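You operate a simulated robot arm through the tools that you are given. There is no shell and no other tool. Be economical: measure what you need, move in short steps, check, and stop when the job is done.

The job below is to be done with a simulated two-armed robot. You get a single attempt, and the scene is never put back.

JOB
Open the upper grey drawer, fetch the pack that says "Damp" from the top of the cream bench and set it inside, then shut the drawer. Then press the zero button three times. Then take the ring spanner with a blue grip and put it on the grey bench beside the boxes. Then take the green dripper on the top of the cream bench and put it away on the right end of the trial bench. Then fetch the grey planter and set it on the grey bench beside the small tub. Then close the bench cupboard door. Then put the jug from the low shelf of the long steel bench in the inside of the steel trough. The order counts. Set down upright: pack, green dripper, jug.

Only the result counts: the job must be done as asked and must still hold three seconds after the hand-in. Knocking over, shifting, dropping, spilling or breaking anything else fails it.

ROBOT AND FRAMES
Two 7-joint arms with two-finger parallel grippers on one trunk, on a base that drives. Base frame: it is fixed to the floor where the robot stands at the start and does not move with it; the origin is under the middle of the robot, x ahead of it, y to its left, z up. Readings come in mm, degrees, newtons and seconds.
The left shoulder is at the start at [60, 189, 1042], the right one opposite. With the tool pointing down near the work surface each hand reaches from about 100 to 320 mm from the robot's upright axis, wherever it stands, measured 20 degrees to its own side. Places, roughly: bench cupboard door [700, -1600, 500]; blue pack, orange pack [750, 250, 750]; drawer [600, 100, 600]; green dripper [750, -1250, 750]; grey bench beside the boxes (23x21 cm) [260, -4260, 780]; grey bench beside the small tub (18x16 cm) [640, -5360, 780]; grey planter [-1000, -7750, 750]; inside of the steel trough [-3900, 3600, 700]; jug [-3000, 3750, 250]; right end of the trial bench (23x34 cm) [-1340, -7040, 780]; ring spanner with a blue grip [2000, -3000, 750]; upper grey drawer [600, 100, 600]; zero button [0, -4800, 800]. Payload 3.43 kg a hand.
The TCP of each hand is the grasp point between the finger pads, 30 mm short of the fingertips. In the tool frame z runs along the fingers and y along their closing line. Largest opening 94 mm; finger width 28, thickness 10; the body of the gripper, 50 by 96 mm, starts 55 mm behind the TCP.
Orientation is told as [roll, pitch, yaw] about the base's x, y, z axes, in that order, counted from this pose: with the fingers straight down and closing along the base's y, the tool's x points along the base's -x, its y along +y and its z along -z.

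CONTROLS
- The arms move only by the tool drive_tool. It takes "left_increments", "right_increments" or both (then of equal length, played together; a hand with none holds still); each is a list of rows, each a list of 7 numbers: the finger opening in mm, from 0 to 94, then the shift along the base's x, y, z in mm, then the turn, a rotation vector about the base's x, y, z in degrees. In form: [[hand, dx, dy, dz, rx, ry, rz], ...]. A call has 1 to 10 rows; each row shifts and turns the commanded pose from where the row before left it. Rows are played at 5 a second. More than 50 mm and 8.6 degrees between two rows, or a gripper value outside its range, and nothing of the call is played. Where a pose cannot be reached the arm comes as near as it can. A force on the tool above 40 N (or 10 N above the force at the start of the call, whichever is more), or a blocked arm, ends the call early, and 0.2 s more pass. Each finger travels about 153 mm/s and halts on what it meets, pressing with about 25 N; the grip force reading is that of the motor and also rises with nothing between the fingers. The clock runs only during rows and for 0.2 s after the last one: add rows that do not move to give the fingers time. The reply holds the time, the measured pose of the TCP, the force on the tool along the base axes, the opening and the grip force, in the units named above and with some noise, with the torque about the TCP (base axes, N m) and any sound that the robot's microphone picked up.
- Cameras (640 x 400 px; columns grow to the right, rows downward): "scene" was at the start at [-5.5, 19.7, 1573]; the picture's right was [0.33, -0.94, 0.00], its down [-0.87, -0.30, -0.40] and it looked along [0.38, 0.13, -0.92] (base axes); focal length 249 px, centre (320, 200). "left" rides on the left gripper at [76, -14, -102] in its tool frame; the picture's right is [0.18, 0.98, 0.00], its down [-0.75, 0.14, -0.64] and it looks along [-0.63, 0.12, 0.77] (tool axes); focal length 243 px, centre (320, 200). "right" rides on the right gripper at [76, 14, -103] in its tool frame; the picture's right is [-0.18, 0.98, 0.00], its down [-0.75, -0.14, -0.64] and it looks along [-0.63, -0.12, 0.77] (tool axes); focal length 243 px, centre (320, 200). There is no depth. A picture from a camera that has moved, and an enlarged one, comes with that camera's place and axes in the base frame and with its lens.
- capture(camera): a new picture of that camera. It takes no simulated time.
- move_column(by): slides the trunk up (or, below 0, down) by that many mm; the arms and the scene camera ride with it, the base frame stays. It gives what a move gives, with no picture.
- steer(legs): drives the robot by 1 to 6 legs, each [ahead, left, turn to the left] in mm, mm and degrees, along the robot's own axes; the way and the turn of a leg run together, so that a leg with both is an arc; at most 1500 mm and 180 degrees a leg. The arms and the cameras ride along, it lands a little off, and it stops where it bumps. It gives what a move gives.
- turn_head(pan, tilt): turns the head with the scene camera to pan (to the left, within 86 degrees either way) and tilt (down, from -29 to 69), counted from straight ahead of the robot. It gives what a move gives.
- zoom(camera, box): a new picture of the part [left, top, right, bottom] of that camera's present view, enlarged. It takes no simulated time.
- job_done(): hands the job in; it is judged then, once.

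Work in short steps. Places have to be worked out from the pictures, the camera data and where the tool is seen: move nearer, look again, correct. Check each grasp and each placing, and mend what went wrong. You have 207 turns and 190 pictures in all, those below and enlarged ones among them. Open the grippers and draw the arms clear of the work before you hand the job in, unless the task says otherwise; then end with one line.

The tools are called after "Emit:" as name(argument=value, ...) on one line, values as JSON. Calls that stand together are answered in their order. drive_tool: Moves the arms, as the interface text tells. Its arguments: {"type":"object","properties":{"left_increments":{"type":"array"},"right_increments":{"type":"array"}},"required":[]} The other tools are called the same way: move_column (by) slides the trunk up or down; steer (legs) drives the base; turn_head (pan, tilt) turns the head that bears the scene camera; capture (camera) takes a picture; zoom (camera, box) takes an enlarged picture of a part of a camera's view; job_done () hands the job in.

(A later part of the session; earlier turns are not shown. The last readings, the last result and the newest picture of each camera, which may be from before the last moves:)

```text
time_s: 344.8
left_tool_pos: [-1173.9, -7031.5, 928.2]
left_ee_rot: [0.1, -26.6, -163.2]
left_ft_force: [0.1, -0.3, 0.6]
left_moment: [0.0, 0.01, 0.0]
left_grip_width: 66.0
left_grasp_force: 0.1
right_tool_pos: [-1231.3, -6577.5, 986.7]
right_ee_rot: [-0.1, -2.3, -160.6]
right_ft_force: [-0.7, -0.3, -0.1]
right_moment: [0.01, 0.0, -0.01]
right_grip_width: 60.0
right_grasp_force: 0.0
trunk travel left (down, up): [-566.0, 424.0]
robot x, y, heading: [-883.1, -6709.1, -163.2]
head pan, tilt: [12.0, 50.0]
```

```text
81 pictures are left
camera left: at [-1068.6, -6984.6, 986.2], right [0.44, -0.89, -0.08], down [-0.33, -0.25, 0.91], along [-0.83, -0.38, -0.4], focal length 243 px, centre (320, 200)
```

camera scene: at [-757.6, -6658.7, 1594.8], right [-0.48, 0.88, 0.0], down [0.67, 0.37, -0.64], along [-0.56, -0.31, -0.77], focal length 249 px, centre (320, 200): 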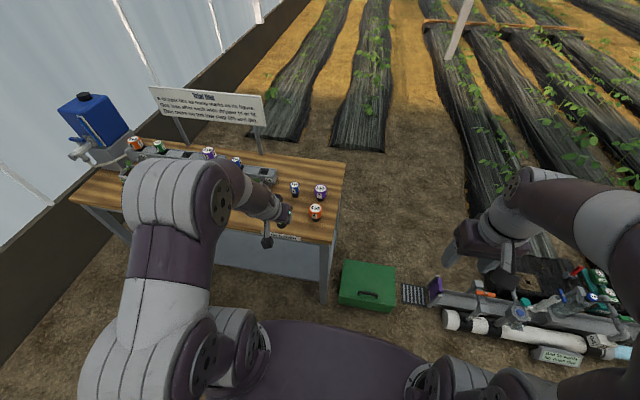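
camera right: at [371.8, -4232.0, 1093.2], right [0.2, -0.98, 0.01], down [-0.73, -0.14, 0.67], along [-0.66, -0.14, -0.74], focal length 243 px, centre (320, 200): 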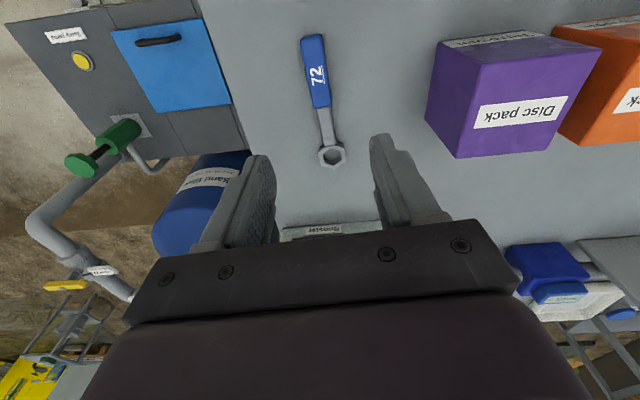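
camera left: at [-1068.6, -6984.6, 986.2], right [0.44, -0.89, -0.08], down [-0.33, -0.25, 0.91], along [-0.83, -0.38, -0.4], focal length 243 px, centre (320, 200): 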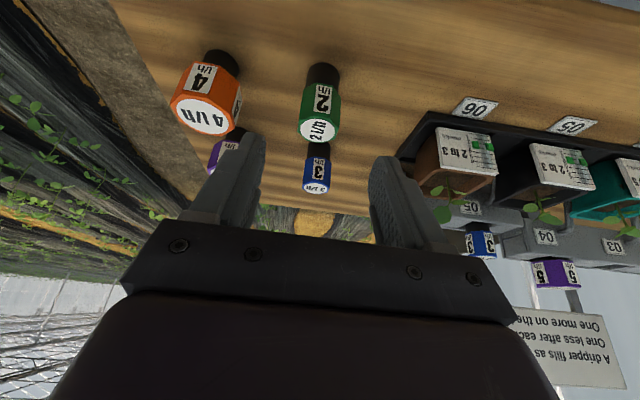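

The dripper stands upright. Next the grey planter further left on this bench (about (−1038,−7738)). I raise, back off a little and drive left along the bench.

Emit:
move_column(by=100)

Emit:
steer(legs=[[-120, 0, 0.4], [0, 700, 0]])

Emit:
turn_head(pan=15, tilt=45)

Emit:
capture(camera="scene")

```text
time_s: 346.1
left_tool_pos: [-1174.8, -7031.7, 1028.3]
left_ee_rot: [0.1, -26.5, -163.2]
left_ft_force: [-0.5, -0.7, 1.0]
left_moment: [0.01, 0.01, -0.04]
left_grip_width: 65.7
left_grasp_force: 0.1
right_tool_pos: [-1232.6, -6578.1, 1087.4]
right_ee_rot: [0.0, -2.1, -160.7]
right_ft_force: [0.3, 0.2, -0.8]
right_moment: [-0.01, 0.03, 0.01]
right_grip_width: 60.3
right_grasp_force: 0.0
trunk travel left (down, up): [-666.0, 324.0]
robot x, y, heading: [-879.4, -6705.3, -163.2]
head pan, tilt: [12.0, 50.0]
```

```text
time_s: 350.8
left_tool_pos: [-845.2, -7672.5, 1026.7]
left_ee_rot: [0.1, -26.7, -162.4]
left_ft_force: [-0.2, -0.3, 1.0]
left_moment: [0.01, 0.0, -0.01]
left_grip_width: 66.0
left_grasp_force: 0.1
right_tool_pos: [-910.3, -7219.9, 1087.4]
right_ee_rot: [0.0, -2.2, -159.7]
right_ft_force: [0.7, 0.6, 0.0]
right_moment: [0.0, -0.01, 0.03]
right_grip_width: 60.1
right_grasp_force: 0.1
trunk travel left (down, up): [-666.0, 324.0]
robot x, y, heading: [-553.1, -7345.7, -162.5]
head pan, tilt: [12.0, 50.0]
```

```text
time_s: 351.5
left_tool_pos: [-844.2, -7671.8, 1026.6]
left_ee_rot: [0.2, -26.7, -162.4]
left_ft_force: [0.6, 0.5, 0.7]
left_moment: [0.01, 0.02, 0.01]
left_grip_width: 65.9
left_grasp_force: 0.2
right_tool_pos: [-909.9, -7219.0, 1088.5]
right_ee_rot: [-0.1, -2.2, -159.8]
right_ft_force: [0.7, -0.3, -0.3]
right_moment: [0.02, -0.02, 0.02]
right_grip_width: 60.0
right_grasp_force: 0.0
trunk travel left (down, up): [-666.0, 324.0]
robot x, y, heading: [-554.3, -7343.1, -162.4]
head pan, tilt: [15.0, 45.0]
```

```text
80 pictures are left
camera scene: at [-568.7, -7369.0, 1551.7], right [-0.54, 0.84, 0.0], down [0.6, 0.38, -0.71], along [-0.6, -0.38, -0.71], focal length 249 px, centre (320, 200)
```

scene: 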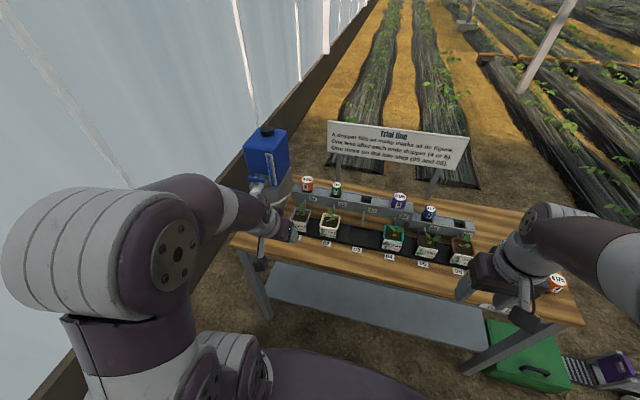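

Emit:
zoom(camera="scene", box=[230, 160, 390, 270])

Emit:
capture(camera="left")

```text
3.64 times, centred on (310, 215) of scene
camera zoom: at [-568.7, -7369.0, 1551.7], right [-0.54, 0.84, 0.0], down [0.6, 0.38, -0.71], along [-0.6, -0.38, -0.71], focal length 904 px, centre (356, 146)
```

zoom: 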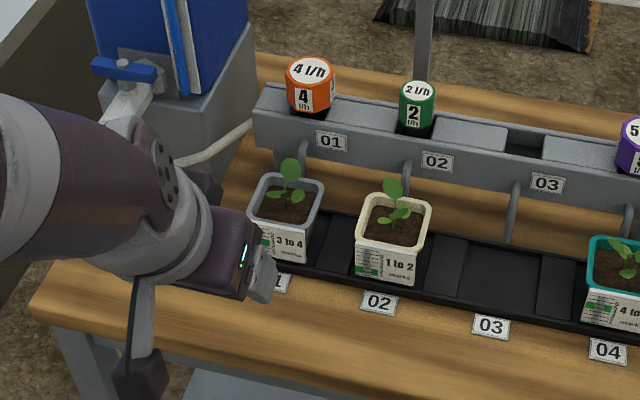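

```text
78 pictures are left
camera left: at [-740.9, -7624.2, 1085.8], right [0.46, -0.89, -0.08], down [-0.33, -0.25, 0.91], along [-0.83, -0.39, -0.4], focal length 243 px, centre (320, 200)
```

left: 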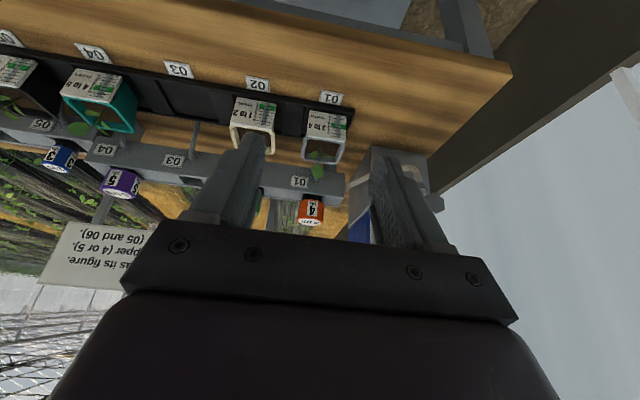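

The grey planter ("3 to 4", slot 01) is about (−1050,−7768), 66 mm square. I'll grip it from the front with a 50° tilt so the palm clears the plant: tilt and set the hand ahead of it, then lower the column.

Emit:
drive_tool(left_increments=[[94, -20, -17, 0, -2.35, 7.44, 0], [94, -20, -17, 0, -2.35, 7.44, 0], [94, -20, -18, 0, -2.35, 7.44, 0], [94, 0, 0, 0, 0, 0, 0]])

Emit:
move_column(by=-160)

Emit:
capture(camera="left")

Emit:
zoom(camera="scene", box=[210, 160, 370, 280])

```text
time_s: 352.5
left_tool_pos: [-897.5, -7713.3, 1027.1]
left_ee_rot: [-1.0, -46.6, -162.3]
left_ft_force: [0.0, 0.2, 1.1]
left_moment: [0.03, -0.03, -0.01]
left_grip_width: 93.7
left_grasp_force: 0.1
left hand out of reach, approached as far as the arm can: row 2
right_tool_pos: [-910.2, -7219.8, 1088.3]
right_ee_rot: [0.0, -2.2, -159.8]
right_ft_force: [-0.4, -0.4, 0.0]
right_moment: [0.02, 0.02, 0.0]
right_grip_width: 60.0
right_grasp_force: 0.1
trunk travel left (down, up): [-666.0, 324.0]
robot x, y, heading: [-557.7, -7340.5, -162.4]
head pan, tilt: [15.0, 45.0]
```

```text
time_s: 354.3
left_tool_pos: [-898.1, -7714.5, 867.8]
left_ee_rot: [-1.0, -46.6, -162.4]
left_ft_force: [0.2, -0.5, -0.5]
left_moment: [-0.01, 0.01, -0.01]
left_grip_width: 93.9
left_grasp_force: 0.1
right_tool_pos: [-909.7, -7219.5, 928.4]
right_ee_rot: [-0.1, -2.2, -159.8]
right_ft_force: [-0.7, -0.5, 0.5]
right_moment: [-0.01, -0.01, 0.01]
right_grip_width: 60.0
right_grasp_force: 0.1
trunk travel left (down, up): [-506.0, 484.0]
robot x, y, heading: [-557.7, -7342.5, -162.5]
head pan, tilt: [15.0, 45.0]
```

```text
77 pictures are left
camera left: at [-780.3, -7663.0, 883.0], right [0.41, -0.9, -0.15], down [0.0, -0.16, 0.99], along [-0.91, -0.4, -0.07], focal length 243 px, centre (320, 200)
```

left: 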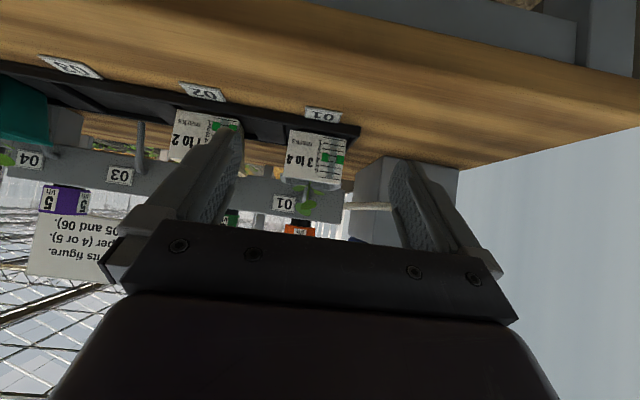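

```text
3.33 times, centred on (290, 220) of scene
camera zoom: at [-568.7, -7368.8, 1391.7], right [-0.54, 0.84, 0.0], down [0.6, 0.38, -0.71], along [-0.6, -0.38, -0.71], focal length 829 px, centre (420, 133)
```

zoom: 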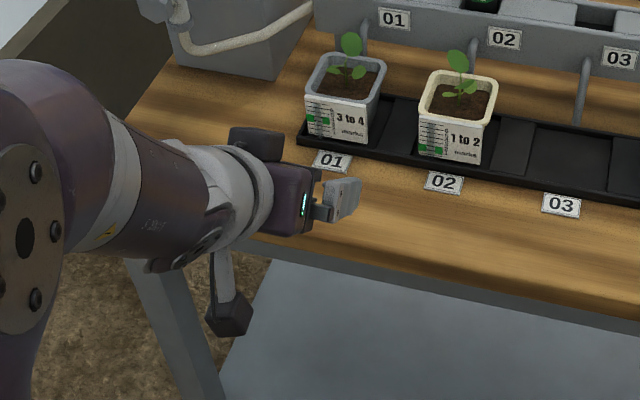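

Aligned with the planter, 165 mm ahead. I lower 38 mm and advance 148 mm so the open fingers straddle it.

Emit:
move_column(by=-38)

Emit:
drive_tool(left_increments=[[94, -31, -9.8, 0, 0, 0, 0], [94, -31, -9.8, 0, 0, 0, 0], [94, -31, -9.8, 0, 0, 0, 0], [94, 0, 0, 0, 0, 0, 0]])

Emit:
capture(camera="left")

Emit:
zoom(camera="scene", box=[210, 140, 370, 260])

```text
time_s: 355.1
left_tool_pos: [-897.8, -7714.4, 828.9]
left_ee_rot: [-1.0, -46.6, -162.3]
left_ft_force: [0.3, -0.9, -1.1]
left_moment: [0.02, -0.01, 0.0]
left_grip_width: 94.1
left_grasp_force: 0.0
right_tool_pos: [-909.6, -7220.2, 890.9]
right_ee_rot: [-0.1, -2.1, -159.9]
right_ft_force: [0.2, -0.1, -0.1]
right_moment: [0.04, 0.0, -0.01]
right_grip_width: 60.0
right_grasp_force: 0.0
trunk travel left (down, up): [-468.0, 522.0]
robot x, y, heading: [-558.3, -7343.9, -162.4]
head pan, tilt: [15.0, 45.0]
```

```text
time_s: 356.1
left_tool_pos: [-989.8, -7744.4, 828.7]
left_ee_rot: [-1.0, -46.5, -162.2]
left_ft_force: [-0.2, -0.2, 0.5]
left_moment: [-0.01, -0.01, 0.01]
left_grip_width: 94.0
left_grasp_force: 0.0
right_tool_pos: [-909.4, -7219.6, 890.0]
right_ee_rot: [-0.1, -2.2, -159.8]
right_ft_force: [0.9, -0.1, 0.4]
right_moment: [0.03, -0.01, -0.01]
right_grip_width: 59.9
right_grasp_force: 0.2
trunk travel left (down, up): [-468.0, 522.0]
robot x, y, heading: [-555.5, -7343.1, -162.1]
head pan, tilt: [15.0, 45.0]
```

```text
75 pictures are left
camera left: at [-873.4, -7693.0, 844.2], right [0.41, -0.9, -0.14], down [0.0, -0.16, 0.99], along [-0.91, -0.4, -0.07], focal length 243 px, centre (320, 200)
```

left: 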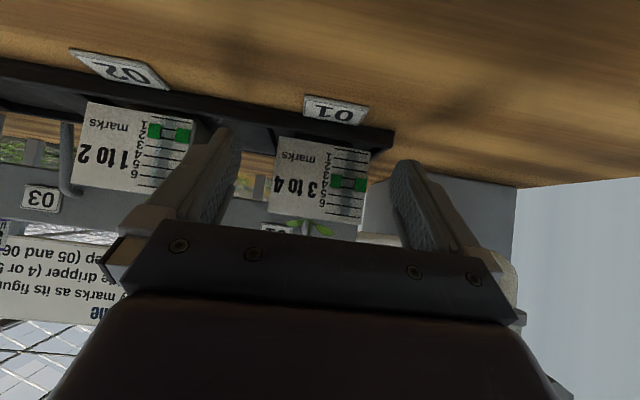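

```text
3.33 times, centred on (290, 200) of scene
camera zoom: at [-568.2, -7368.6, 1353.7], right [-0.54, 0.84, 0.0], down [0.6, 0.38, -0.71], along [-0.6, -0.38, -0.71], focal length 829 px, centre (420, 200)
```

zoom: 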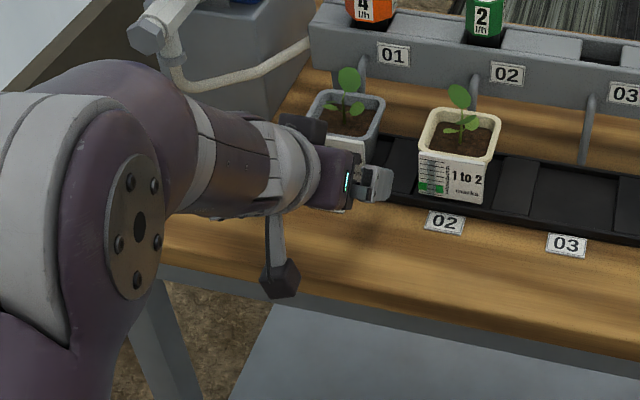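

Centred. I advance the last 46 mm and look once more before closing.

Emit:
drive_tool(left_increments=[[94, -22, -7, 0, 0, 0, 0], [94, -22, -7, 0, 0, 0, 0], [94, 0, 0, 0, 0, 0, 0]])

Emit:
capture(camera="left")

Emit:
zoom(camera="scene", box=[210, 140, 370, 260])

```text
time_s: 356.9
left_tool_pos: [-1034.6, -7758.8, 828.2]
left_ee_rot: [-1.0, -46.5, -162.2]
left_ft_force: [0.8, -0.7, -0.3]
left_moment: [-0.02, -0.04, 0.0]
left_grip_width: 94.1
left_grasp_force: 0.1
right_tool_pos: [-910.1, -7219.3, 890.2]
right_ee_rot: [-0.1, -2.3, -159.8]
right_ft_force: [0.0, -0.2, 0.5]
right_moment: [0.01, -0.02, -0.02]
right_grip_width: 60.1
right_grasp_force: 0.1
trunk travel left (down, up): [-468.0, 522.0]
robot x, y, heading: [-555.1, -7344.9, -162.4]
head pan, tilt: [15.0, 45.0]
```

```text
73 pictures are left
camera left: at [-917.1, -7707.1, 844.4], right [0.41, -0.9, -0.15], down [0.0, -0.16, 0.99], along [-0.91, -0.4, -0.07], focal length 243 px, centre (320, 200)
```

left: 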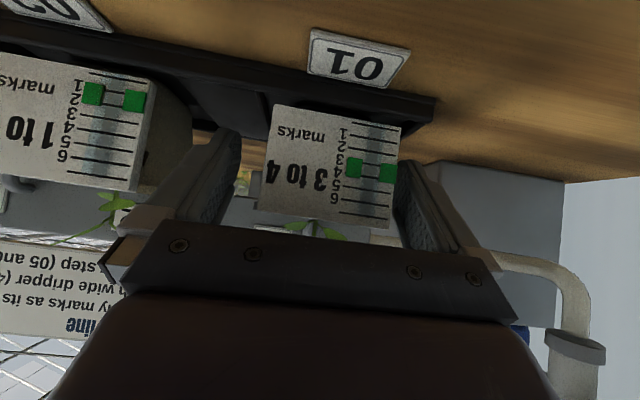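

```text
3.33 times, centred on (290, 200) of scene
camera zoom: at [-568.5, -7368.7, 1353.7], right [-0.54, 0.84, 0.0], down [0.6, 0.38, -0.71], along [-0.6, -0.38, -0.71], focal length 829 px, centre (420, 200)
```

zoom: 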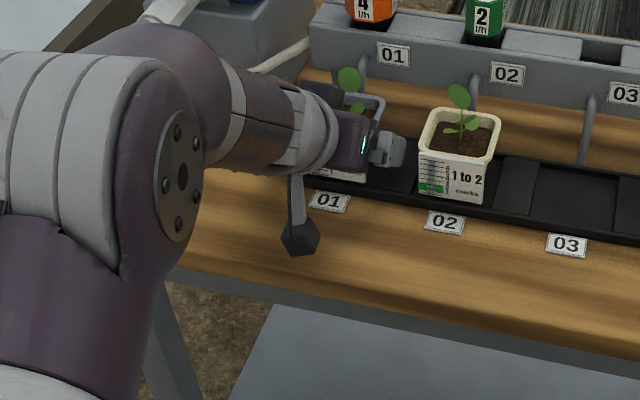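

The pot sits about 8 mm to the hand's left; I shift and then close gently.

Emit:
drive_tool(left_increments=[[94, 2.3, -7.3, 0, 0, 0, 0], [94, 0, 0, 0, 0, 0, 0]])

Emit:
drive_tool(left_increments=[[80, 0, 0, 0, 0, 0, 0], [72, 0, 0, 0, 0, 0, 0], [60, 0, 0, 0, 0, 0, 0], [45, 0, 0, 0, 0, 0, 0], [45, 0, 0, 0, 0, 0, 0]])

Emit:
capture(camera="left")

```text
time_s: 357.5
left_tool_pos: [-1031.7, -7765.2, 827.4]
left_ee_rot: [-1.0, -46.6, -162.2]
left_ft_force: [0.1, 0.0, 0.4]
left_moment: [0.03, -0.03, -0.03]
left_grip_width: 94.0
left_grasp_force: 0.2
right_tool_pos: [-910.4, -7219.3, 890.2]
right_ee_rot: [-0.1, -2.2, -159.9]
right_ft_force: [-0.1, 0.1, -0.5]
right_moment: [-0.01, 0.04, 0.03]
right_grip_width: 59.7
right_grasp_force: 0.1
trunk travel left (down, up): [-468.0, 522.0]
robot x, y, heading: [-553.3, -7343.9, -162.6]
head pan, tilt: [15.0, 45.0]
```

```text
time_s: 358.7
left_tool_pos: [-1032.8, -7765.4, 827.1]
left_ee_rot: [-1.0, -46.7, -162.2]
left_ft_force: [0.5, -0.6, 0.8]
left_moment: [0.01, 0.06, -0.01]
left_grip_width: 72.5
left_grasp_force: 25.5
right_tool_pos: [-909.6, -7218.4, 890.3]
right_ee_rot: [-0.1, -2.3, -159.9]
right_ft_force: [0.3, 0.8, 0.4]
right_moment: [0.0, 0.02, 0.02]
right_grip_width: 60.1
right_grasp_force: 0.1
trunk travel left (down, up): [-468.0, 522.0]
robot x, y, heading: [-557.4, -7340.1, -162.3]
head pan, tilt: [15.0, 45.0]
```

```text
71 pictures are left
camera left: at [-914.7, -7714.0, 844.0], right [0.41, -0.9, -0.15], down [0.0, -0.16, 0.99], along [-0.91, -0.4, -0.07], focal length 243 px, centre (320, 200)
```

left: 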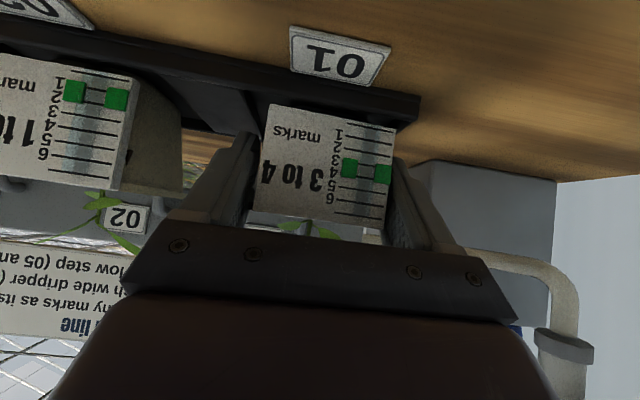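

Gripped (72.5 mm). I lift 14 mm over the tray rim, then draw it toward the front clear of the drip nozzle, and check.

Emit:
drive_tool(left_increments=[[45, 0, 0, 7, 0, 0, 0], [45, 0, 0, 7, 0, 0, 0], [45, 0, 0, 3, 0, 0, 0], [45, 19, 6, 3, 0, 0, 0], [45, 25, 8, 3, 0, 0, 0], [45, 25, 8, 5, 0, 0, 0], [45, 25, 8, 10, 0, 0, 0], [45, 0, 0, 0, 0, 0, 0]])

Emit:
zoom(camera="scene", box=[190, 130, 370, 260])

```text
time_s: 360.5
left_tool_pos: [-937.1, -7734.1, 867.2]
left_ee_rot: [-1.0, -46.6, -162.2]
left_ft_force: [-0.2, -0.4, -1.4]
left_moment: [0.02, -0.08, 0.02]
left_grip_width: 72.8
left_grasp_force: 24.5
right_tool_pos: [-908.9, -7218.7, 889.6]
right_ee_rot: [-0.1, -2.2, -159.8]
right_ft_force: [-0.5, 0.1, 0.8]
right_moment: [0.03, -0.02, 0.0]
right_grip_width: 60.0
right_grasp_force: 0.1
trunk travel left (down, up): [-468.0, 522.0]
robot x, y, heading: [-554.7, -7345.1, -162.4]
head pan, tilt: [15.0, 45.0]
```

```text
3.08 times, centred on (280, 195) of scene
camera zoom: at [-569.2, -7369.1, 1353.7], right [-0.54, 0.84, 0.0], down [0.6, 0.38, -0.71], along [-0.6, -0.38, -0.71], focal length 765 px, centre (443, 215)
```

zoom: 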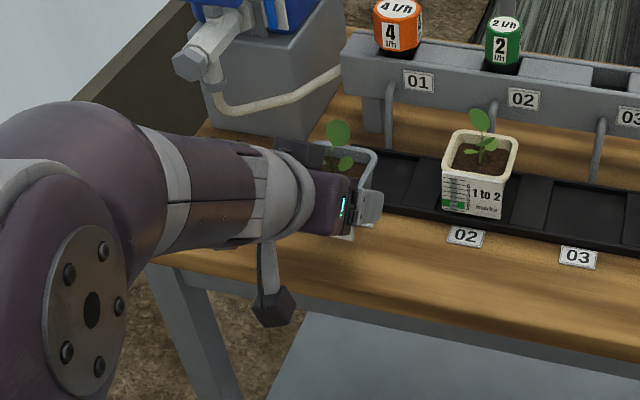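

The planter is out and undisturbed. I raise 180 mm and take it the known way round to the grey bench's aisle side.

Emit:
move_column(by=180)

Emit:
steer(legs=[[-450, 0, 0], [0, -1330, 0], [0, -1200, 0], [0, -1200, 0]])

```text
time_s: 362.5
left_tool_pos: [-937.9, -7733.9, 1046.9]
left_ee_rot: [-0.9, -46.6, -162.2]
left_ft_force: [-0.4, -0.7, -1.1]
left_moment: [-0.02, -0.02, -0.01]
left_grip_width: 72.8
left_grasp_force: 25.3
right_tool_pos: [-910.1, -7220.4, 1069.4]
right_ee_rot: [-0.1, -2.1, -159.8]
right_ft_force: [0.0, -0.1, -0.2]
right_moment: [-0.01, -0.03, -0.03]
right_grip_width: 59.7
right_grasp_force: 0.0
trunk travel left (down, up): [-648.0, 342.0]
robot x, y, heading: [-554.2, -7345.7, -162.3]
head pan, tilt: [15.0, 45.0]
```

```text
time_s: 382.9
left_tool_pos: [-1588.5, -4015.0, 1046.0]
left_ee_rot: [-0.9, -46.6, -162.9]
left_ft_force: [-0.5, -0.3, -1.4]
left_moment: [-0.05, -0.06, 0.03]
left_grip_width: 72.6
left_grasp_force: 25.4
right_tool_pos: [-1556.2, -3501.4, 1070.1]
right_ee_rot: [0.0, -2.2, -160.4]
right_ft_force: [0.2, 0.5, 0.1]
right_moment: [-0.02, 0.03, 0.01]
right_grip_width: 60.0
right_grasp_force: 0.1
trunk travel left (down, up): [-648.0, 342.0]
robot x, y, heading: [-1202.6, -3629.2, -162.9]
head pan, tilt: [15.0, 45.0]
```

On track. I back through the gap and drive down the aisle to the far part of the grey bench.

Emit:
steer(legs=[[-950, 0, 0], [-950, 0, 0], [10, 967, 0], [10, 967, 0]])

Emit:
turn_head(pan=25, tilt=45)

Emit:
capture(camera="scene")

```text
time_s: 401.6
left_tool_pos: [717.1, -5339.1, 1046.2]
left_ee_rot: [-1.0, -46.6, -164.4]
left_ft_force: [0.6, -0.7, -1.1]
left_moment: [0.08, -0.02, -0.02]
left_grip_width: 72.6
left_grasp_force: 24.6
right_tool_pos: [763.3, -4824.8, 1070.1]
right_ee_rot: [-0.1, -2.3, -162.0]
right_ft_force: [-0.4, -0.3, -0.2]
right_moment: [0.02, 0.0, -0.01]
right_grip_width: 59.8
right_grasp_force: 0.0
trunk travel left (down, up): [-648.0, 342.0]
robot x, y, heading: [1111.4, -4964.4, -164.3]
head pan, tilt: [15.0, 45.0]
```

```text
time_s: 402.3
left_tool_pos: [717.1, -5337.4, 1047.1]
left_ee_rot: [-1.0, -46.7, -164.4]
left_ft_force: [0.9, 0.5, -1.7]
left_moment: [-0.04, -0.02, 0.0]
left_grip_width: 72.5
left_grasp_force: 24.9
right_tool_pos: [763.4, -4825.1, 1071.2]
right_ee_rot: [-0.2, -2.2, -161.9]
right_ft_force: [-0.3, 0.0, 0.2]
right_moment: [0.0, -0.02, -0.01]
right_grip_width: 60.1
right_grasp_force: 0.1
trunk travel left (down, up): [-648.0, 342.0]
robot x, y, heading: [1111.8, -4959.9, -164.9]
head pan, tilt: [25.0, 45.0]
```

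```text
69 pictures are left
camera scene: at [1106.6, -4998.3, 1533.7], right [-0.65, 0.76, 0.0], down [0.54, 0.46, -0.71], along [-0.54, -0.46, -0.71], focal length 249 px, centre (320, 200)
```

scene: 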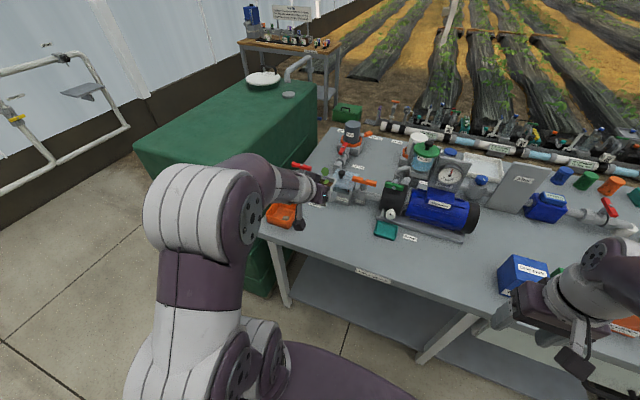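

I enlarge the far end to see the tub and the free space.

Emit:
zoom(camera="scene", box=[250, 140, 450, 290])

Emit:
capture(camera="left")

```text
2.67 times, centred on (350, 215) of scene
camera zoom: at [1106.6, -4998.3, 1533.7], right [-0.65, 0.76, 0.0], down [0.54, 0.46, -0.71], along [-0.54, -0.46, -0.71], focal length 663 px, centre (240, 160)
```

zoom: 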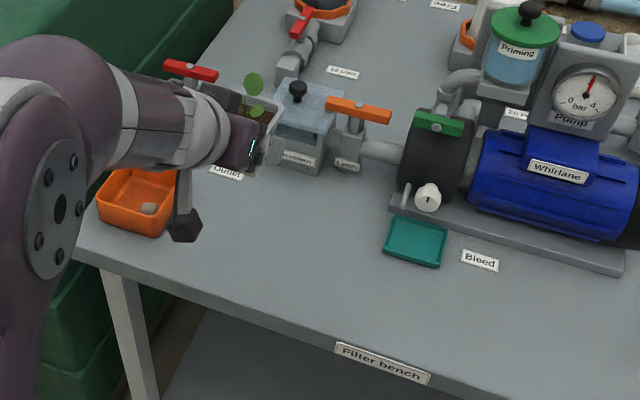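

```text
67 pictures are left
camera left: at [835.7, -5291.2, 1063.1], right [0.37, -0.92, -0.15], down [-0.01, -0.16, 0.99], along [-0.93, -0.37, -0.07], focal length 243 px, centre (320, 200)
```

left: 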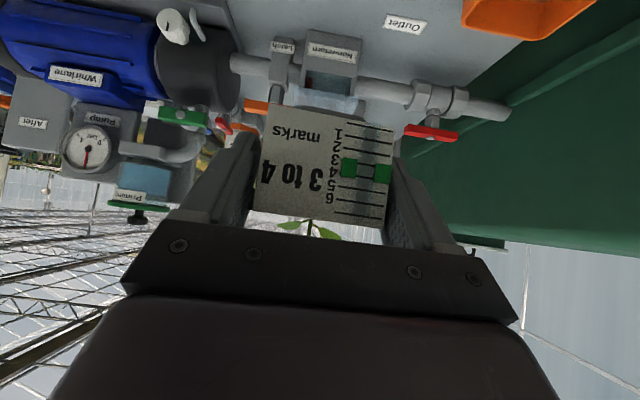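

The spot (640,−5360) is free, between the orange tub and the pump. I extend the left arm 63 mm and lower the column 185 mm, then look.

Emit:
drive_tool(left_increments=[[45, -30.5, -8.5, 0, 0, 0, 0], [45, -30.5, -8.5, 0, 0, 0, 0], [45, 0, 0, 0, 0, 0, 0]])

Emit:
move_column(by=-180)

Emit:
capture(camera="scene")

Emit:
capture(camera="left")

```text
time_s: 403.1
left_tool_pos: [656.6, -5353.8, 1047.8]
left_ee_rot: [-1.0, -46.6, -164.5]
left_ft_force: [-0.4, 0.5, -1.8]
left_moment: [-0.01, 0.01, 0.01]
left_grip_width: 72.8
left_grasp_force: 25.5
right_tool_pos: [763.0, -4824.6, 1069.5]
right_ee_rot: [-0.1, -2.2, -161.8]
right_ft_force: [0.6, 0.1, -0.2]
right_moment: [0.02, 0.02, 0.0]
right_grip_width: 60.1
right_grasp_force: 0.0
trunk travel left (down, up): [-648.0, 342.0]
robot x, y, heading: [1114.7, -4959.4, -164.6]
head pan, tilt: [25.0, 45.0]
```

```text
time_s: 405.1
left_tool_pos: [657.4, -5354.6, 867.3]
left_ee_rot: [-1.0, -46.6, -164.4]
left_ft_force: [0.0, 0.9, -1.6]
left_moment: [-0.03, -0.01, -0.01]
left_grip_width: 72.6
left_grasp_force: 24.8
right_tool_pos: [762.5, -4823.4, 890.4]
right_ee_rot: [-0.1, -2.2, -162.0]
right_ft_force: [-0.2, -0.1, 0.8]
right_moment: [0.01, 0.0, -0.01]
right_grip_width: 60.3
right_grasp_force: 0.1
trunk travel left (down, up): [-468.0, 522.0]
robot x, y, heading: [1112.9, -4962.4, -164.6]
head pan, tilt: [25.0, 45.0]
```

```text
66 pictures are left
camera scene: at [1106.7, -4998.4, 1353.7], right [-0.65, 0.76, 0.0], down [0.54, 0.46, -0.71], along [-0.54, -0.46, -0.71], focal length 249 px, centre (320, 200)
```

scene: 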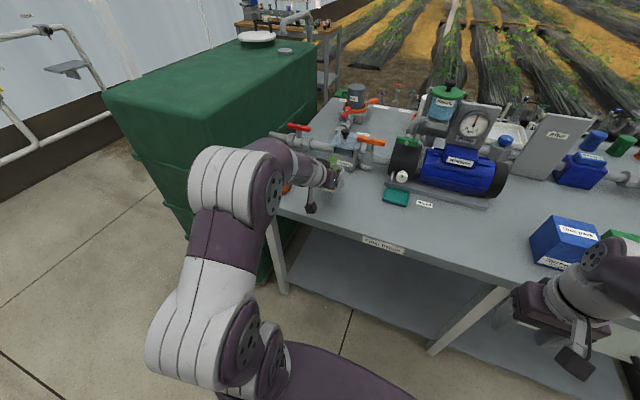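

```text
65 pictures are left
camera left: at [775.8, -5307.7, 882.8], right [0.37, -0.92, -0.15], down [-0.01, -0.16, 0.99], along [-0.93, -0.37, -0.07], focal length 243 px, centre (320, 200)
```

left: 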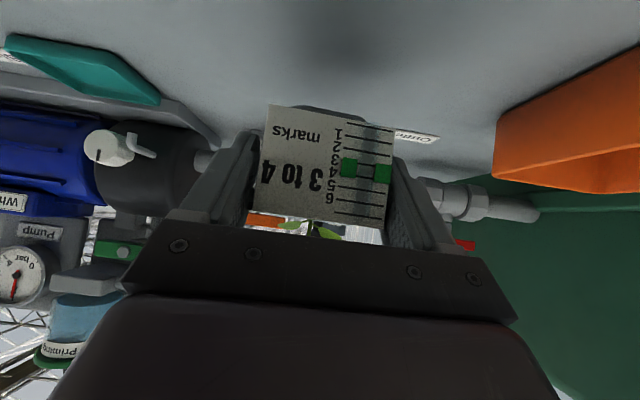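

The planter hangs above a free area. I lower 34 mm and feel down the rest.

Emit:
move_column(by=-34)

Emit:
drive_tool(left_increments=[[45, 0, 0, -3, 0, 0, 0], [45, 0, 0, -3, 0, 0, 0], [45, 0, 0, -3, 0, 0, 0], [45, 0, 0, -3, 0, 0, 0], [45, 0, 0, 0, 0, 0, 0]])

```text
time_s: 405.9
left_tool_pos: [656.5, -5354.6, 832.1]
left_ee_rot: [-1.0, -46.6, -164.4]
left_ft_force: [0.0, -0.2, -1.3]
left_moment: [0.01, -0.02, 0.03]
left_grip_width: 72.5
left_grasp_force: 25.4
right_tool_pos: [763.1, -4823.5, 856.8]
right_ee_rot: [-0.2, -2.2, -161.9]
right_ft_force: [-0.2, -0.2, -0.2]
right_moment: [0.02, -0.01, -0.04]
right_grip_width: 60.2
right_grasp_force: 0.0
trunk travel left (down, up): [-434.0, 556.0]
robot x, y, heading: [1111.5, -4955.8, -164.5]
head pan, tilt: [25.0, 45.0]
```

```text
time_s: 407.1
left_tool_pos: [657.6, -5354.8, 825.0]
left_ee_rot: [-0.8, -46.9, -164.4]
left_ft_force: [1.1, -1.4, 14.5]
left_moment: [-0.12, 0.1, -0.03]
left_grip_width: 72.5
left_grasp_force: 25.2
right_tool_pos: [762.7, -4823.8, 856.3]
right_ee_rot: [0.0, -2.3, -161.9]
right_ft_force: [-0.3, 0.0, 0.1]
right_moment: [0.01, 0.0, 0.0]
right_grip_width: 60.1
right_grasp_force: 0.0
trunk travel left (down, up): [-434.0, 556.0]
robot x, y, heading: [1112.7, -4958.4, -164.8]
head pan, tilt: [25.0, 45.0]
```

Contact (14.5 N). I ease up 1 mm, open, and back the hand straight out.

Emit:
drive_tool(left_increments=[[45, 0, 0, 1.5, 0, 0, 0], [80, 0, 0, 0, 0, 0, 0], [94, 0, 0, 0, 0, 0, 0], [94, 0, 0, 0, 0, 0, 0], [94, 30, 8.3, 0, 0, 0, 0], [94, 35, 9.7, 0, 0, 0, 0], [94, 35, 9.7, 0, 0, 0, 0], [94, 35, 9.7, 5, 0, 0, 0], [94, 0, 0, 0, 0, 0, 0]])

Emit:
capture(camera="left")

```text
time_s: 409.1
left_tool_pos: [792.9, -5314.8, 826.6]
left_ee_rot: [-1.0, -46.6, -164.4]
left_ft_force: [0.0, -0.5, -1.3]
left_moment: [0.02, 0.03, -0.01]
left_grip_width: 94.1
left_grasp_force: 0.0
right_tool_pos: [762.7, -4825.6, 856.4]
right_ee_rot: [-0.1, -2.3, -162.0]
right_ft_force: [-0.3, -0.2, 0.2]
right_moment: [-0.01, 0.0, 0.0]
right_grip_width: 59.7
right_grasp_force: 0.1
trunk travel left (down, up): [-434.0, 556.0]
robot x, y, heading: [1114.7, -4962.3, -164.3]
head pan, tilt: [25.0, 45.0]
```

```text
64 pictures are left
camera left: at [912.3, -5268.2, 842.5], right [0.37, -0.92, -0.15], down [-0.01, -0.16, 0.99], along [-0.93, -0.37, -0.07], focal length 243 px, centre (320, 200)
```

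left: 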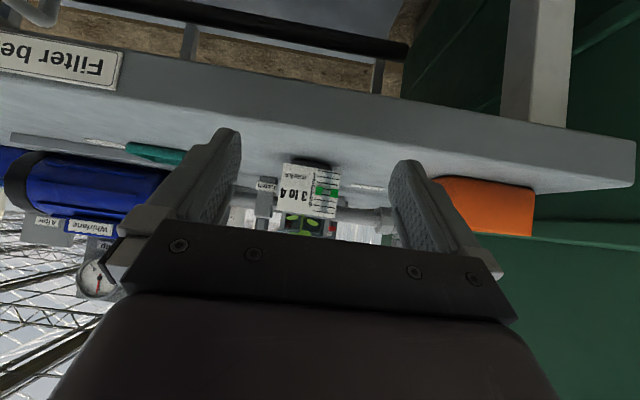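

The planter stands upright beside the orange tub. I raise the column and drive back toward the cream bench's front, turning to face it.

Emit:
move_column(by=180)

Emit:
capture(camera="scene")

Emit:
steer(legs=[[-60, 0, 0], [0, -950, 0], [0, -950, 0], [0, 0, 91], [0, 0, 91], [-163, 640, 0]])

Emit:
turn_head(pan=0, tilt=40)

Emit:
capture(camera="scene")

```text
time_s: 411.1
left_tool_pos: [794.2, -5315.2, 1007.5]
left_ee_rot: [-1.0, -46.5, -164.5]
left_ft_force: [0.2, -0.1, 0.0]
left_moment: [0.01, 0.06, -0.02]
left_grip_width: 94.1
left_grasp_force: 0.0
right_tool_pos: [764.1, -4823.9, 1035.4]
right_ee_rot: [-0.1, -2.2, -162.0]
right_ft_force: [-0.6, 0.6, 0.4]
right_moment: [-0.02, -0.01, 0.04]
right_grip_width: 59.9
right_grasp_force: 0.0
trunk travel left (down, up): [-614.0, 376.0]
robot x, y, heading: [1111.7, -4961.0, -164.4]
head pan, tilt: [25.0, 45.0]
```

```text
63 pictures are left
camera scene: at [1106.7, -4998.3, 1499.6], right [-0.65, 0.76, 0.0], down [0.54, 0.46, -0.71], along [-0.54, -0.46, -0.71], focal length 249 px, centre (320, 200)
```

scene: 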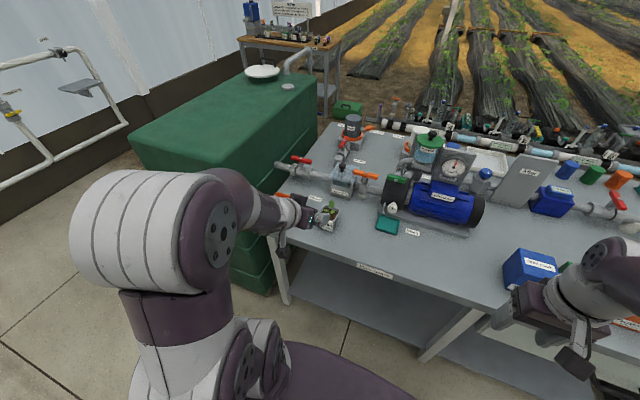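

```text
time_s: 432.4
left_tool_pos: [594.6, -2160.8, 1006.4]
left_ee_rot: [-1.0, -46.7, 19.0]
left_ft_force: [0.3, -0.4, -0.5]
left_moment: [-0.03, -0.02, -0.02]
left_grip_width: 94.2
left_grasp_force: 0.1
right_tool_pos: [653.1, -2648.0, 1035.9]
right_ee_rot: [0.0, -2.2, 21.4]
right_ft_force: [-0.3, -0.7, -0.3]
right_moment: [0.0, 0.0, 0.02]
right_grip_width: 59.9
right_grasp_force: 0.1
trunk travel left (down, up): [-614.0, 376.0]
robot x, y, heading: [294.9, -2531.5, 18.6]
head pan, tilt: [25.0, 45.0]
```

```text
time_s: 433.2
left_tool_pos: [593.7, -2159.4, 1006.4]
left_ee_rot: [-0.9, -46.6, 18.9]
left_ft_force: [0.4, -0.3, -0.5]
left_moment: [0.0, -0.01, 0.04]
left_grip_width: 93.9
left_grasp_force: 0.0
right_tool_pos: [652.1, -2647.1, 1036.2]
right_ee_rot: [-0.1, -2.1, 21.4]
right_ft_force: [-0.2, -0.2, 0.3]
right_moment: [0.03, -0.01, 0.0]
right_grip_width: 60.0
right_grasp_force: 0.0
trunk travel left (down, up): [-614.0, 376.0]
robot x, y, heading: [295.0, -2530.5, 19.2]
head pan, tilt: [0.0, 40.0]
```

```text
62 pictures are left
camera scene: at [318.9, -2522.1, 1506.9], right [0.32, -0.95, 0.0], down [-0.61, -0.21, -0.77], along [0.72, 0.25, -0.64], focal length 249 px, centre (320, 200)
```

scene: 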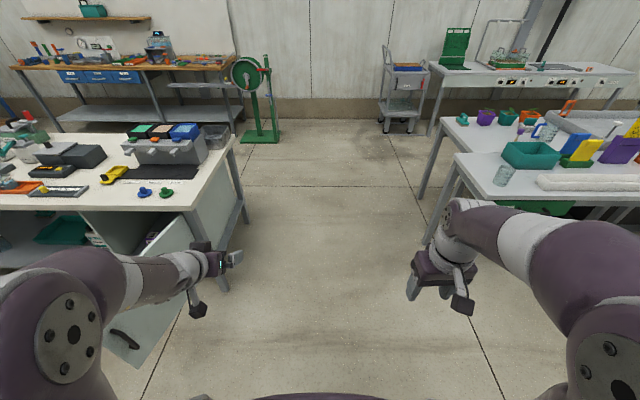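

The door's outer face with handle is visible at lower left. I enlarge it.

Emit:
zoom(camera="scene", box=[60, 180, 260, 390])

Emit:
turn_head(pan=45, tilt=45)

Emit:
capture(camera="scene")

```text
1.90 times, centred on (160, 285) of scene
camera zoom: at [318.9, -2522.1, 1506.9], right [0.32, -0.95, 0.0], down [-0.61, -0.21, -0.77], along [0.72, 0.25, -0.64], focal length 474 px, centre (625, 38)
```

zoom: 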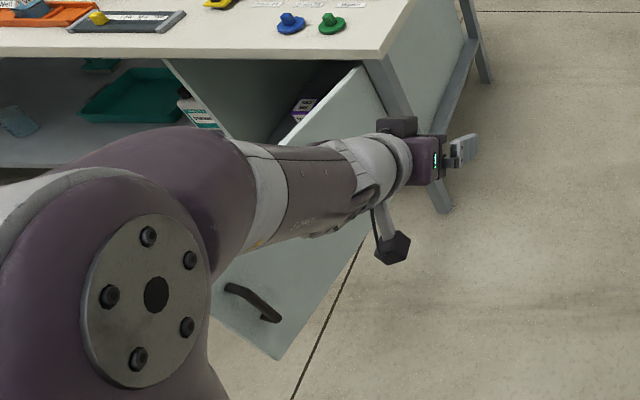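

```text
time_s: 434.4
left_tool_pos: [593.7, -2160.3, 1005.2]
left_ee_rot: [-1.0, -46.6, 18.9]
left_ft_force: [-0.2, -0.6, 0.5]
left_moment: [0.0, 0.0, 0.02]
left_grip_width: 94.0
left_grasp_force: 0.1
right_tool_pos: [652.3, -2648.0, 1036.4]
right_ee_rot: [-0.1, -2.2, 21.4]
right_ft_force: [0.5, -1.2, 0.1]
right_moment: [0.02, 0.02, 0.0]
right_grip_width: 60.0
right_grasp_force: 0.1
trunk travel left (down, up): [-614.0, 376.0]
robot x, y, heading: [297.0, -2528.7, 18.7]
head pan, tilt: [45.0, 45.0]
```

```text
60 pictures are left
camera scene: at [274.4, -2476.6, 1499.7], right [0.9, -0.44, 0.0], down [-0.31, -0.63, -0.71], along [0.31, 0.63, -0.71], focal length 249 px, centre (320, 200)
```

scene: 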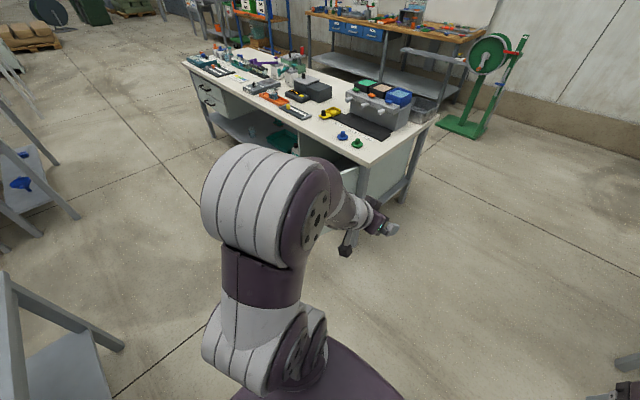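

The door is open about 67°: hinge near (879,−1694), tip near (380,−1650), outer face toward −y. I'll push it with the right hand (fingers closed, tilted forward): I set both arms for that here.

Emit:
drive_tool(left_increments=[[94, 0, 0, 0, -2.75, 8.04, 0], [94, 0, 0, 0, -2.75, 8.04, 0], [94, -10, -3, 0, -2.75, 8.04, 0], [94, -20, -7, 0, -2.75, 8.04, 0], [94, -25, -8, 0, -2.75, 8.04, 0], [94, -25, -8, 0, -1.2, 3.6, 0], [94, -25, -8, 0, 0, 0, 0]], right_increments=[[40, 25, 8.6, -5, 2.75, -8.04, 0], [20, 25, 8.6, -10, 2.75, -8.04, 0], [0, 25, 8.6, -15, 2.75, -8.04, 0], [0, 25, 8.6, -15, 2.75, -8.04, 0], [0, 25, 8.6, -15, 2.75, -8.04, 0], [0, 0, 0, 0, 0, 0, 0], [0, 0, 0, 0, 0, 0, 0]])

Emit:
capture(camera="scene")

```text
time_s: 436.0
left_tool_pos: [487.2, -2192.8, 1006.6]
left_ee_rot: [-0.9, -0.2, 18.9]
left_ft_force: [-1.0, 0.3, -1.0]
left_moment: [0.02, -0.02, 0.03]
left_grip_width: 94.2
left_grasp_force: 0.0
right_tool_pos: [758.8, -2603.6, 984.2]
right_ee_rot: [0.3, -39.1, 22.1]
right_ft_force: [-0.3, 0.4, -0.2]
right_moment: [0.02, -0.02, 0.0]
right_grip_width: 0.1
right_grasp_force: 25.3
right hand out of reach, approached as far as the arm can: row 5
trunk travel left (down, up): [-614.0, 376.0]
robot x, y, heading: [297.2, -2531.0, 18.7]
head pan, tilt: [45.0, 45.0]
```

```text
59 pictures are left
camera scene: at [273.1, -2477.2, 1499.7], right [0.9, -0.44, 0.0], down [-0.31, -0.63, -0.71], along [0.31, 0.63, -0.71], focal length 249 px, centre (320, 200)
```

scene: 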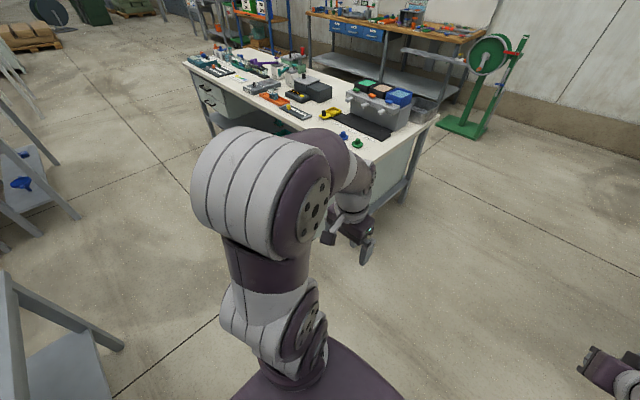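

I drive left along the corridor so the right hand comes just south of the door's face, and look at the door from there.

Emit:
steer(legs=[[-18, 450, 0], [0, 445, -1.2]])

Emit:
turn_head(pan=-20, tilt=55)

Emit:
capture(camera="scene")

```text
time_s: 441.0
left_tool_pos: [201.4, -1358.8, 1006.0]
left_ee_rot: [-1.0, -0.3, 17.3]
left_ft_force: [1.2, -0.2, -0.2]
left_moment: [0.0, 0.01, -0.01]
left_grip_width: 93.7
left_grasp_force: 0.1
right_tool_pos: [462.3, -1775.5, 985.8]
right_ee_rot: [0.3, -39.3, 20.5]
right_ft_force: [-0.2, -0.7, 0.0]
right_moment: [-0.02, -0.01, -0.02]
right_grip_width: 0.0
right_grasp_force: 25.0
trunk travel left (down, up): [-614.0, 376.0]
robot x, y, heading: [-0.5, -1691.7, 17.0]
head pan, tilt: [45.0, 45.0]
```

```text
time_s: 442.3
left_tool_pos: [201.9, -1358.5, 1004.9]
left_ee_rot: [-0.8, -0.4, 17.3]
left_ft_force: [0.3, 0.0, -0.7]
left_moment: [0.03, -0.02, 0.0]
left_grip_width: 94.0
left_grasp_force: 0.1
right_tool_pos: [461.3, -1776.4, 984.8]
right_ee_rot: [0.3, -39.3, 20.5]
right_ft_force: [0.1, 0.8, 0.5]
right_moment: [-0.01, -0.01, -0.01]
right_grip_width: 0.0
right_grasp_force: 25.5
trunk travel left (down, up): [-614.0, 376.0]
robot x, y, heading: [-0.7, -1687.1, 17.3]
head pan, tilt: [-20.0, 55.0]
```

```text
58 pictures are left
camera scene: at [13.6, -1711.5, 1486.3], right [-0.05, -1.0, 0.0], down [-0.82, 0.04, -0.57], along [0.57, -0.03, -0.82], focal length 249 px, centre (320, 200)
```

scene: 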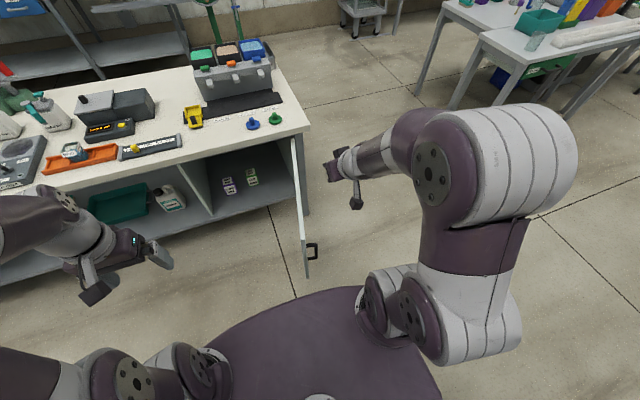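

The right hand is about 100 mm south of the door, clear. I lower the column 320 mm to bring the fingertips to z≈640 and check.

Emit:
move_column(by=-320)

Emit:
capture(camera="scene")

```text
time_s: 445.5
left_tool_pos: [201.2, -1359.1, 685.1]
left_ee_rot: [-0.9, -0.1, 17.3]
left_ft_force: [-0.4, -0.1, 0.4]
left_moment: [0.01, 0.0, 0.03]
left_grip_width: 94.5
left_grasp_force: 0.1
right_tool_pos: [461.1, -1776.1, 664.5]
right_ee_rot: [0.2, -39.2, 20.5]
right_ft_force: [0.0, -0.4, -0.2]
right_moment: [-0.01, -0.01, -0.02]
right_grip_width: 0.3
right_grasp_force: 25.0
trunk travel left (down, up): [-294.0, 696.0]
robot x, y, heading: [-3.2, -1689.7, 17.0]
head pan, tilt: [-20.0, 55.0]
```

```text
57 pictures are left
camera scene: at [13.5, -1711.6, 1166.3], right [-0.05, -1.0, 0.0], down [-0.82, 0.04, -0.57], along [0.57, -0.03, -0.82], focal length 249 px, centre (320, 200)
```

scene: 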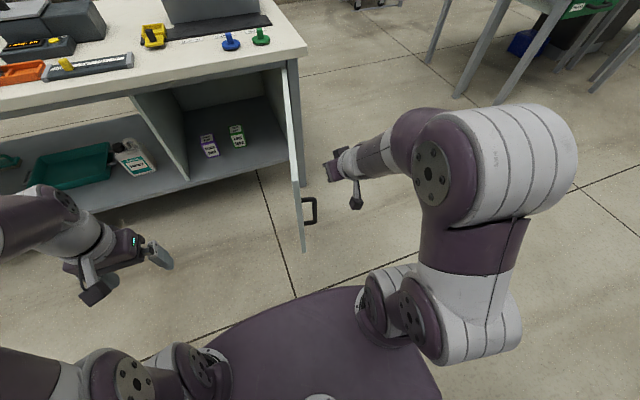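

Gap to the door is ~57 mm. I push by driving diagonally (ahead-left), half way first.

Emit:
steer(legs=[[200, 219, 0]])

Emit:
capture(camera="scene")

```text
time_s: 447.5
left_tool_pos: [331.8, -1089.7, 685.9]
left_ee_rot: [-1.1, -0.3, 17.3]
left_ft_force: [0.1, -0.1, 0.3]
left_moment: [0.02, 0.0, -0.01]
left_grip_width: 94.0
left_grasp_force: 0.0
right_tool_pos: [591.9, -1506.7, 664.4]
right_ee_rot: [0.3, -39.2, 20.5]
right_ft_force: [-0.5, 0.4, 0.6]
right_moment: [-0.01, -0.03, -0.02]
right_grip_width: 0.0
right_grasp_force: 24.4
trunk travel left (down, up): [-294.0, 696.0]
robot x, y, heading: [131.8, -1419.3, 17.2]
head pan, tilt: [-20.0, 55.0]
```

```text
56 pictures are left
camera scene: at [143.7, -1442.0, 1166.3], right [-0.05, -1.0, 0.0], down [-0.82, 0.04, -0.57], along [0.57, -0.03, -0.82], focal length 249 px, centre (320, 200)
```

scene: 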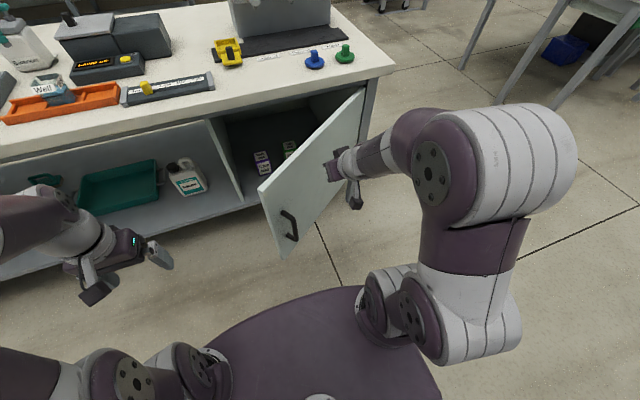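

The door follows. I push on, nearly to closed.

Emit:
steer(legs=[[150, 165, 0]])

Emit:
capture(camera="scene")

```text
time_s: 449.2
left_tool_pos: [430.7, -886.8, 686.1]
left_ee_rot: [-1.0, -0.3, 17.3]
left_ft_force: [0.5, -0.9, 0.1]
left_moment: [-0.02, 0.02, 0.0]
left_grip_width: 94.2
left_grasp_force: 0.1
right_tool_pos: [689.8, -1302.9, 664.6]
right_ee_rot: [0.3, -39.2, 20.4]
right_ft_force: [-0.6, 0.4, 0.3]
right_moment: [0.02, 0.03, -0.01]
right_grip_width: 0.0
right_grasp_force: 25.0
trunk travel left (down, up): [-294.0, 696.0]
robot x, y, heading: [223.5, -1216.3, 17.0]
head pan, tilt: [-20.0, 55.0]
```

```text
55 pictures are left
camera scene: at [241.7, -1238.6, 1166.3], right [-0.05, -1.0, 0.0], down [-0.82, 0.04, -0.57], along [0.57, -0.03, -0.82], focal length 249 px, centre (320, 200)
```

scene: 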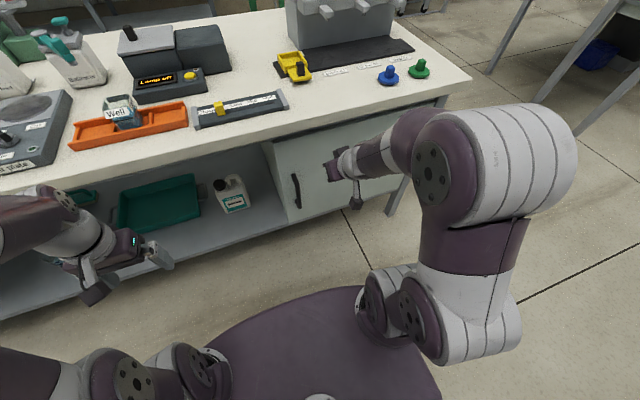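

Almost closed. I push straight ahead 70 mm; the force stop should mark the end.

Emit:
steer(legs=[[70, 15, 0]])

Emit:
zoom(camera="scene", box=[240, 60, 480, 240])

```text
time_s: 450.3
left_tool_pos: [491.9, -852.5, 685.8]
left_ee_rot: [-0.9, -0.3, 17.3]
left_ft_force: [-0.5, -0.2, -0.7]
left_moment: [-0.02, 0.02, 0.0]
left_grip_width: 94.1
left_grasp_force: 0.0
right_tool_pos: [751.3, -1268.5, 664.2]
right_ee_rot: [0.4, -39.2, 20.4]
right_ft_force: [0.0, -0.2, -0.8]
right_moment: [-0.01, 0.02, -0.01]
right_grip_width: 0.0
right_grasp_force: 25.1
trunk travel left (down, up): [-294.0, 696.0]
robot x, y, heading: [289.2, -1182.3, 17.2]
head pan, tilt: [-20.0, 55.0]
```

```text
2.22 times, centred on (360, 150) of scene
camera zoom: at [304.2, -1203.8, 1166.2], right [-0.05, -1.0, 0.0], down [-0.82, 0.04, -0.57], along [0.57, -0.03, -0.82], focal length 553 px, centre (231, 311)
```

zoom: 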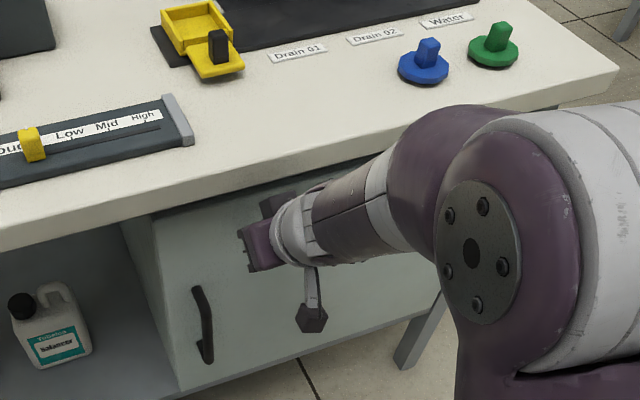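

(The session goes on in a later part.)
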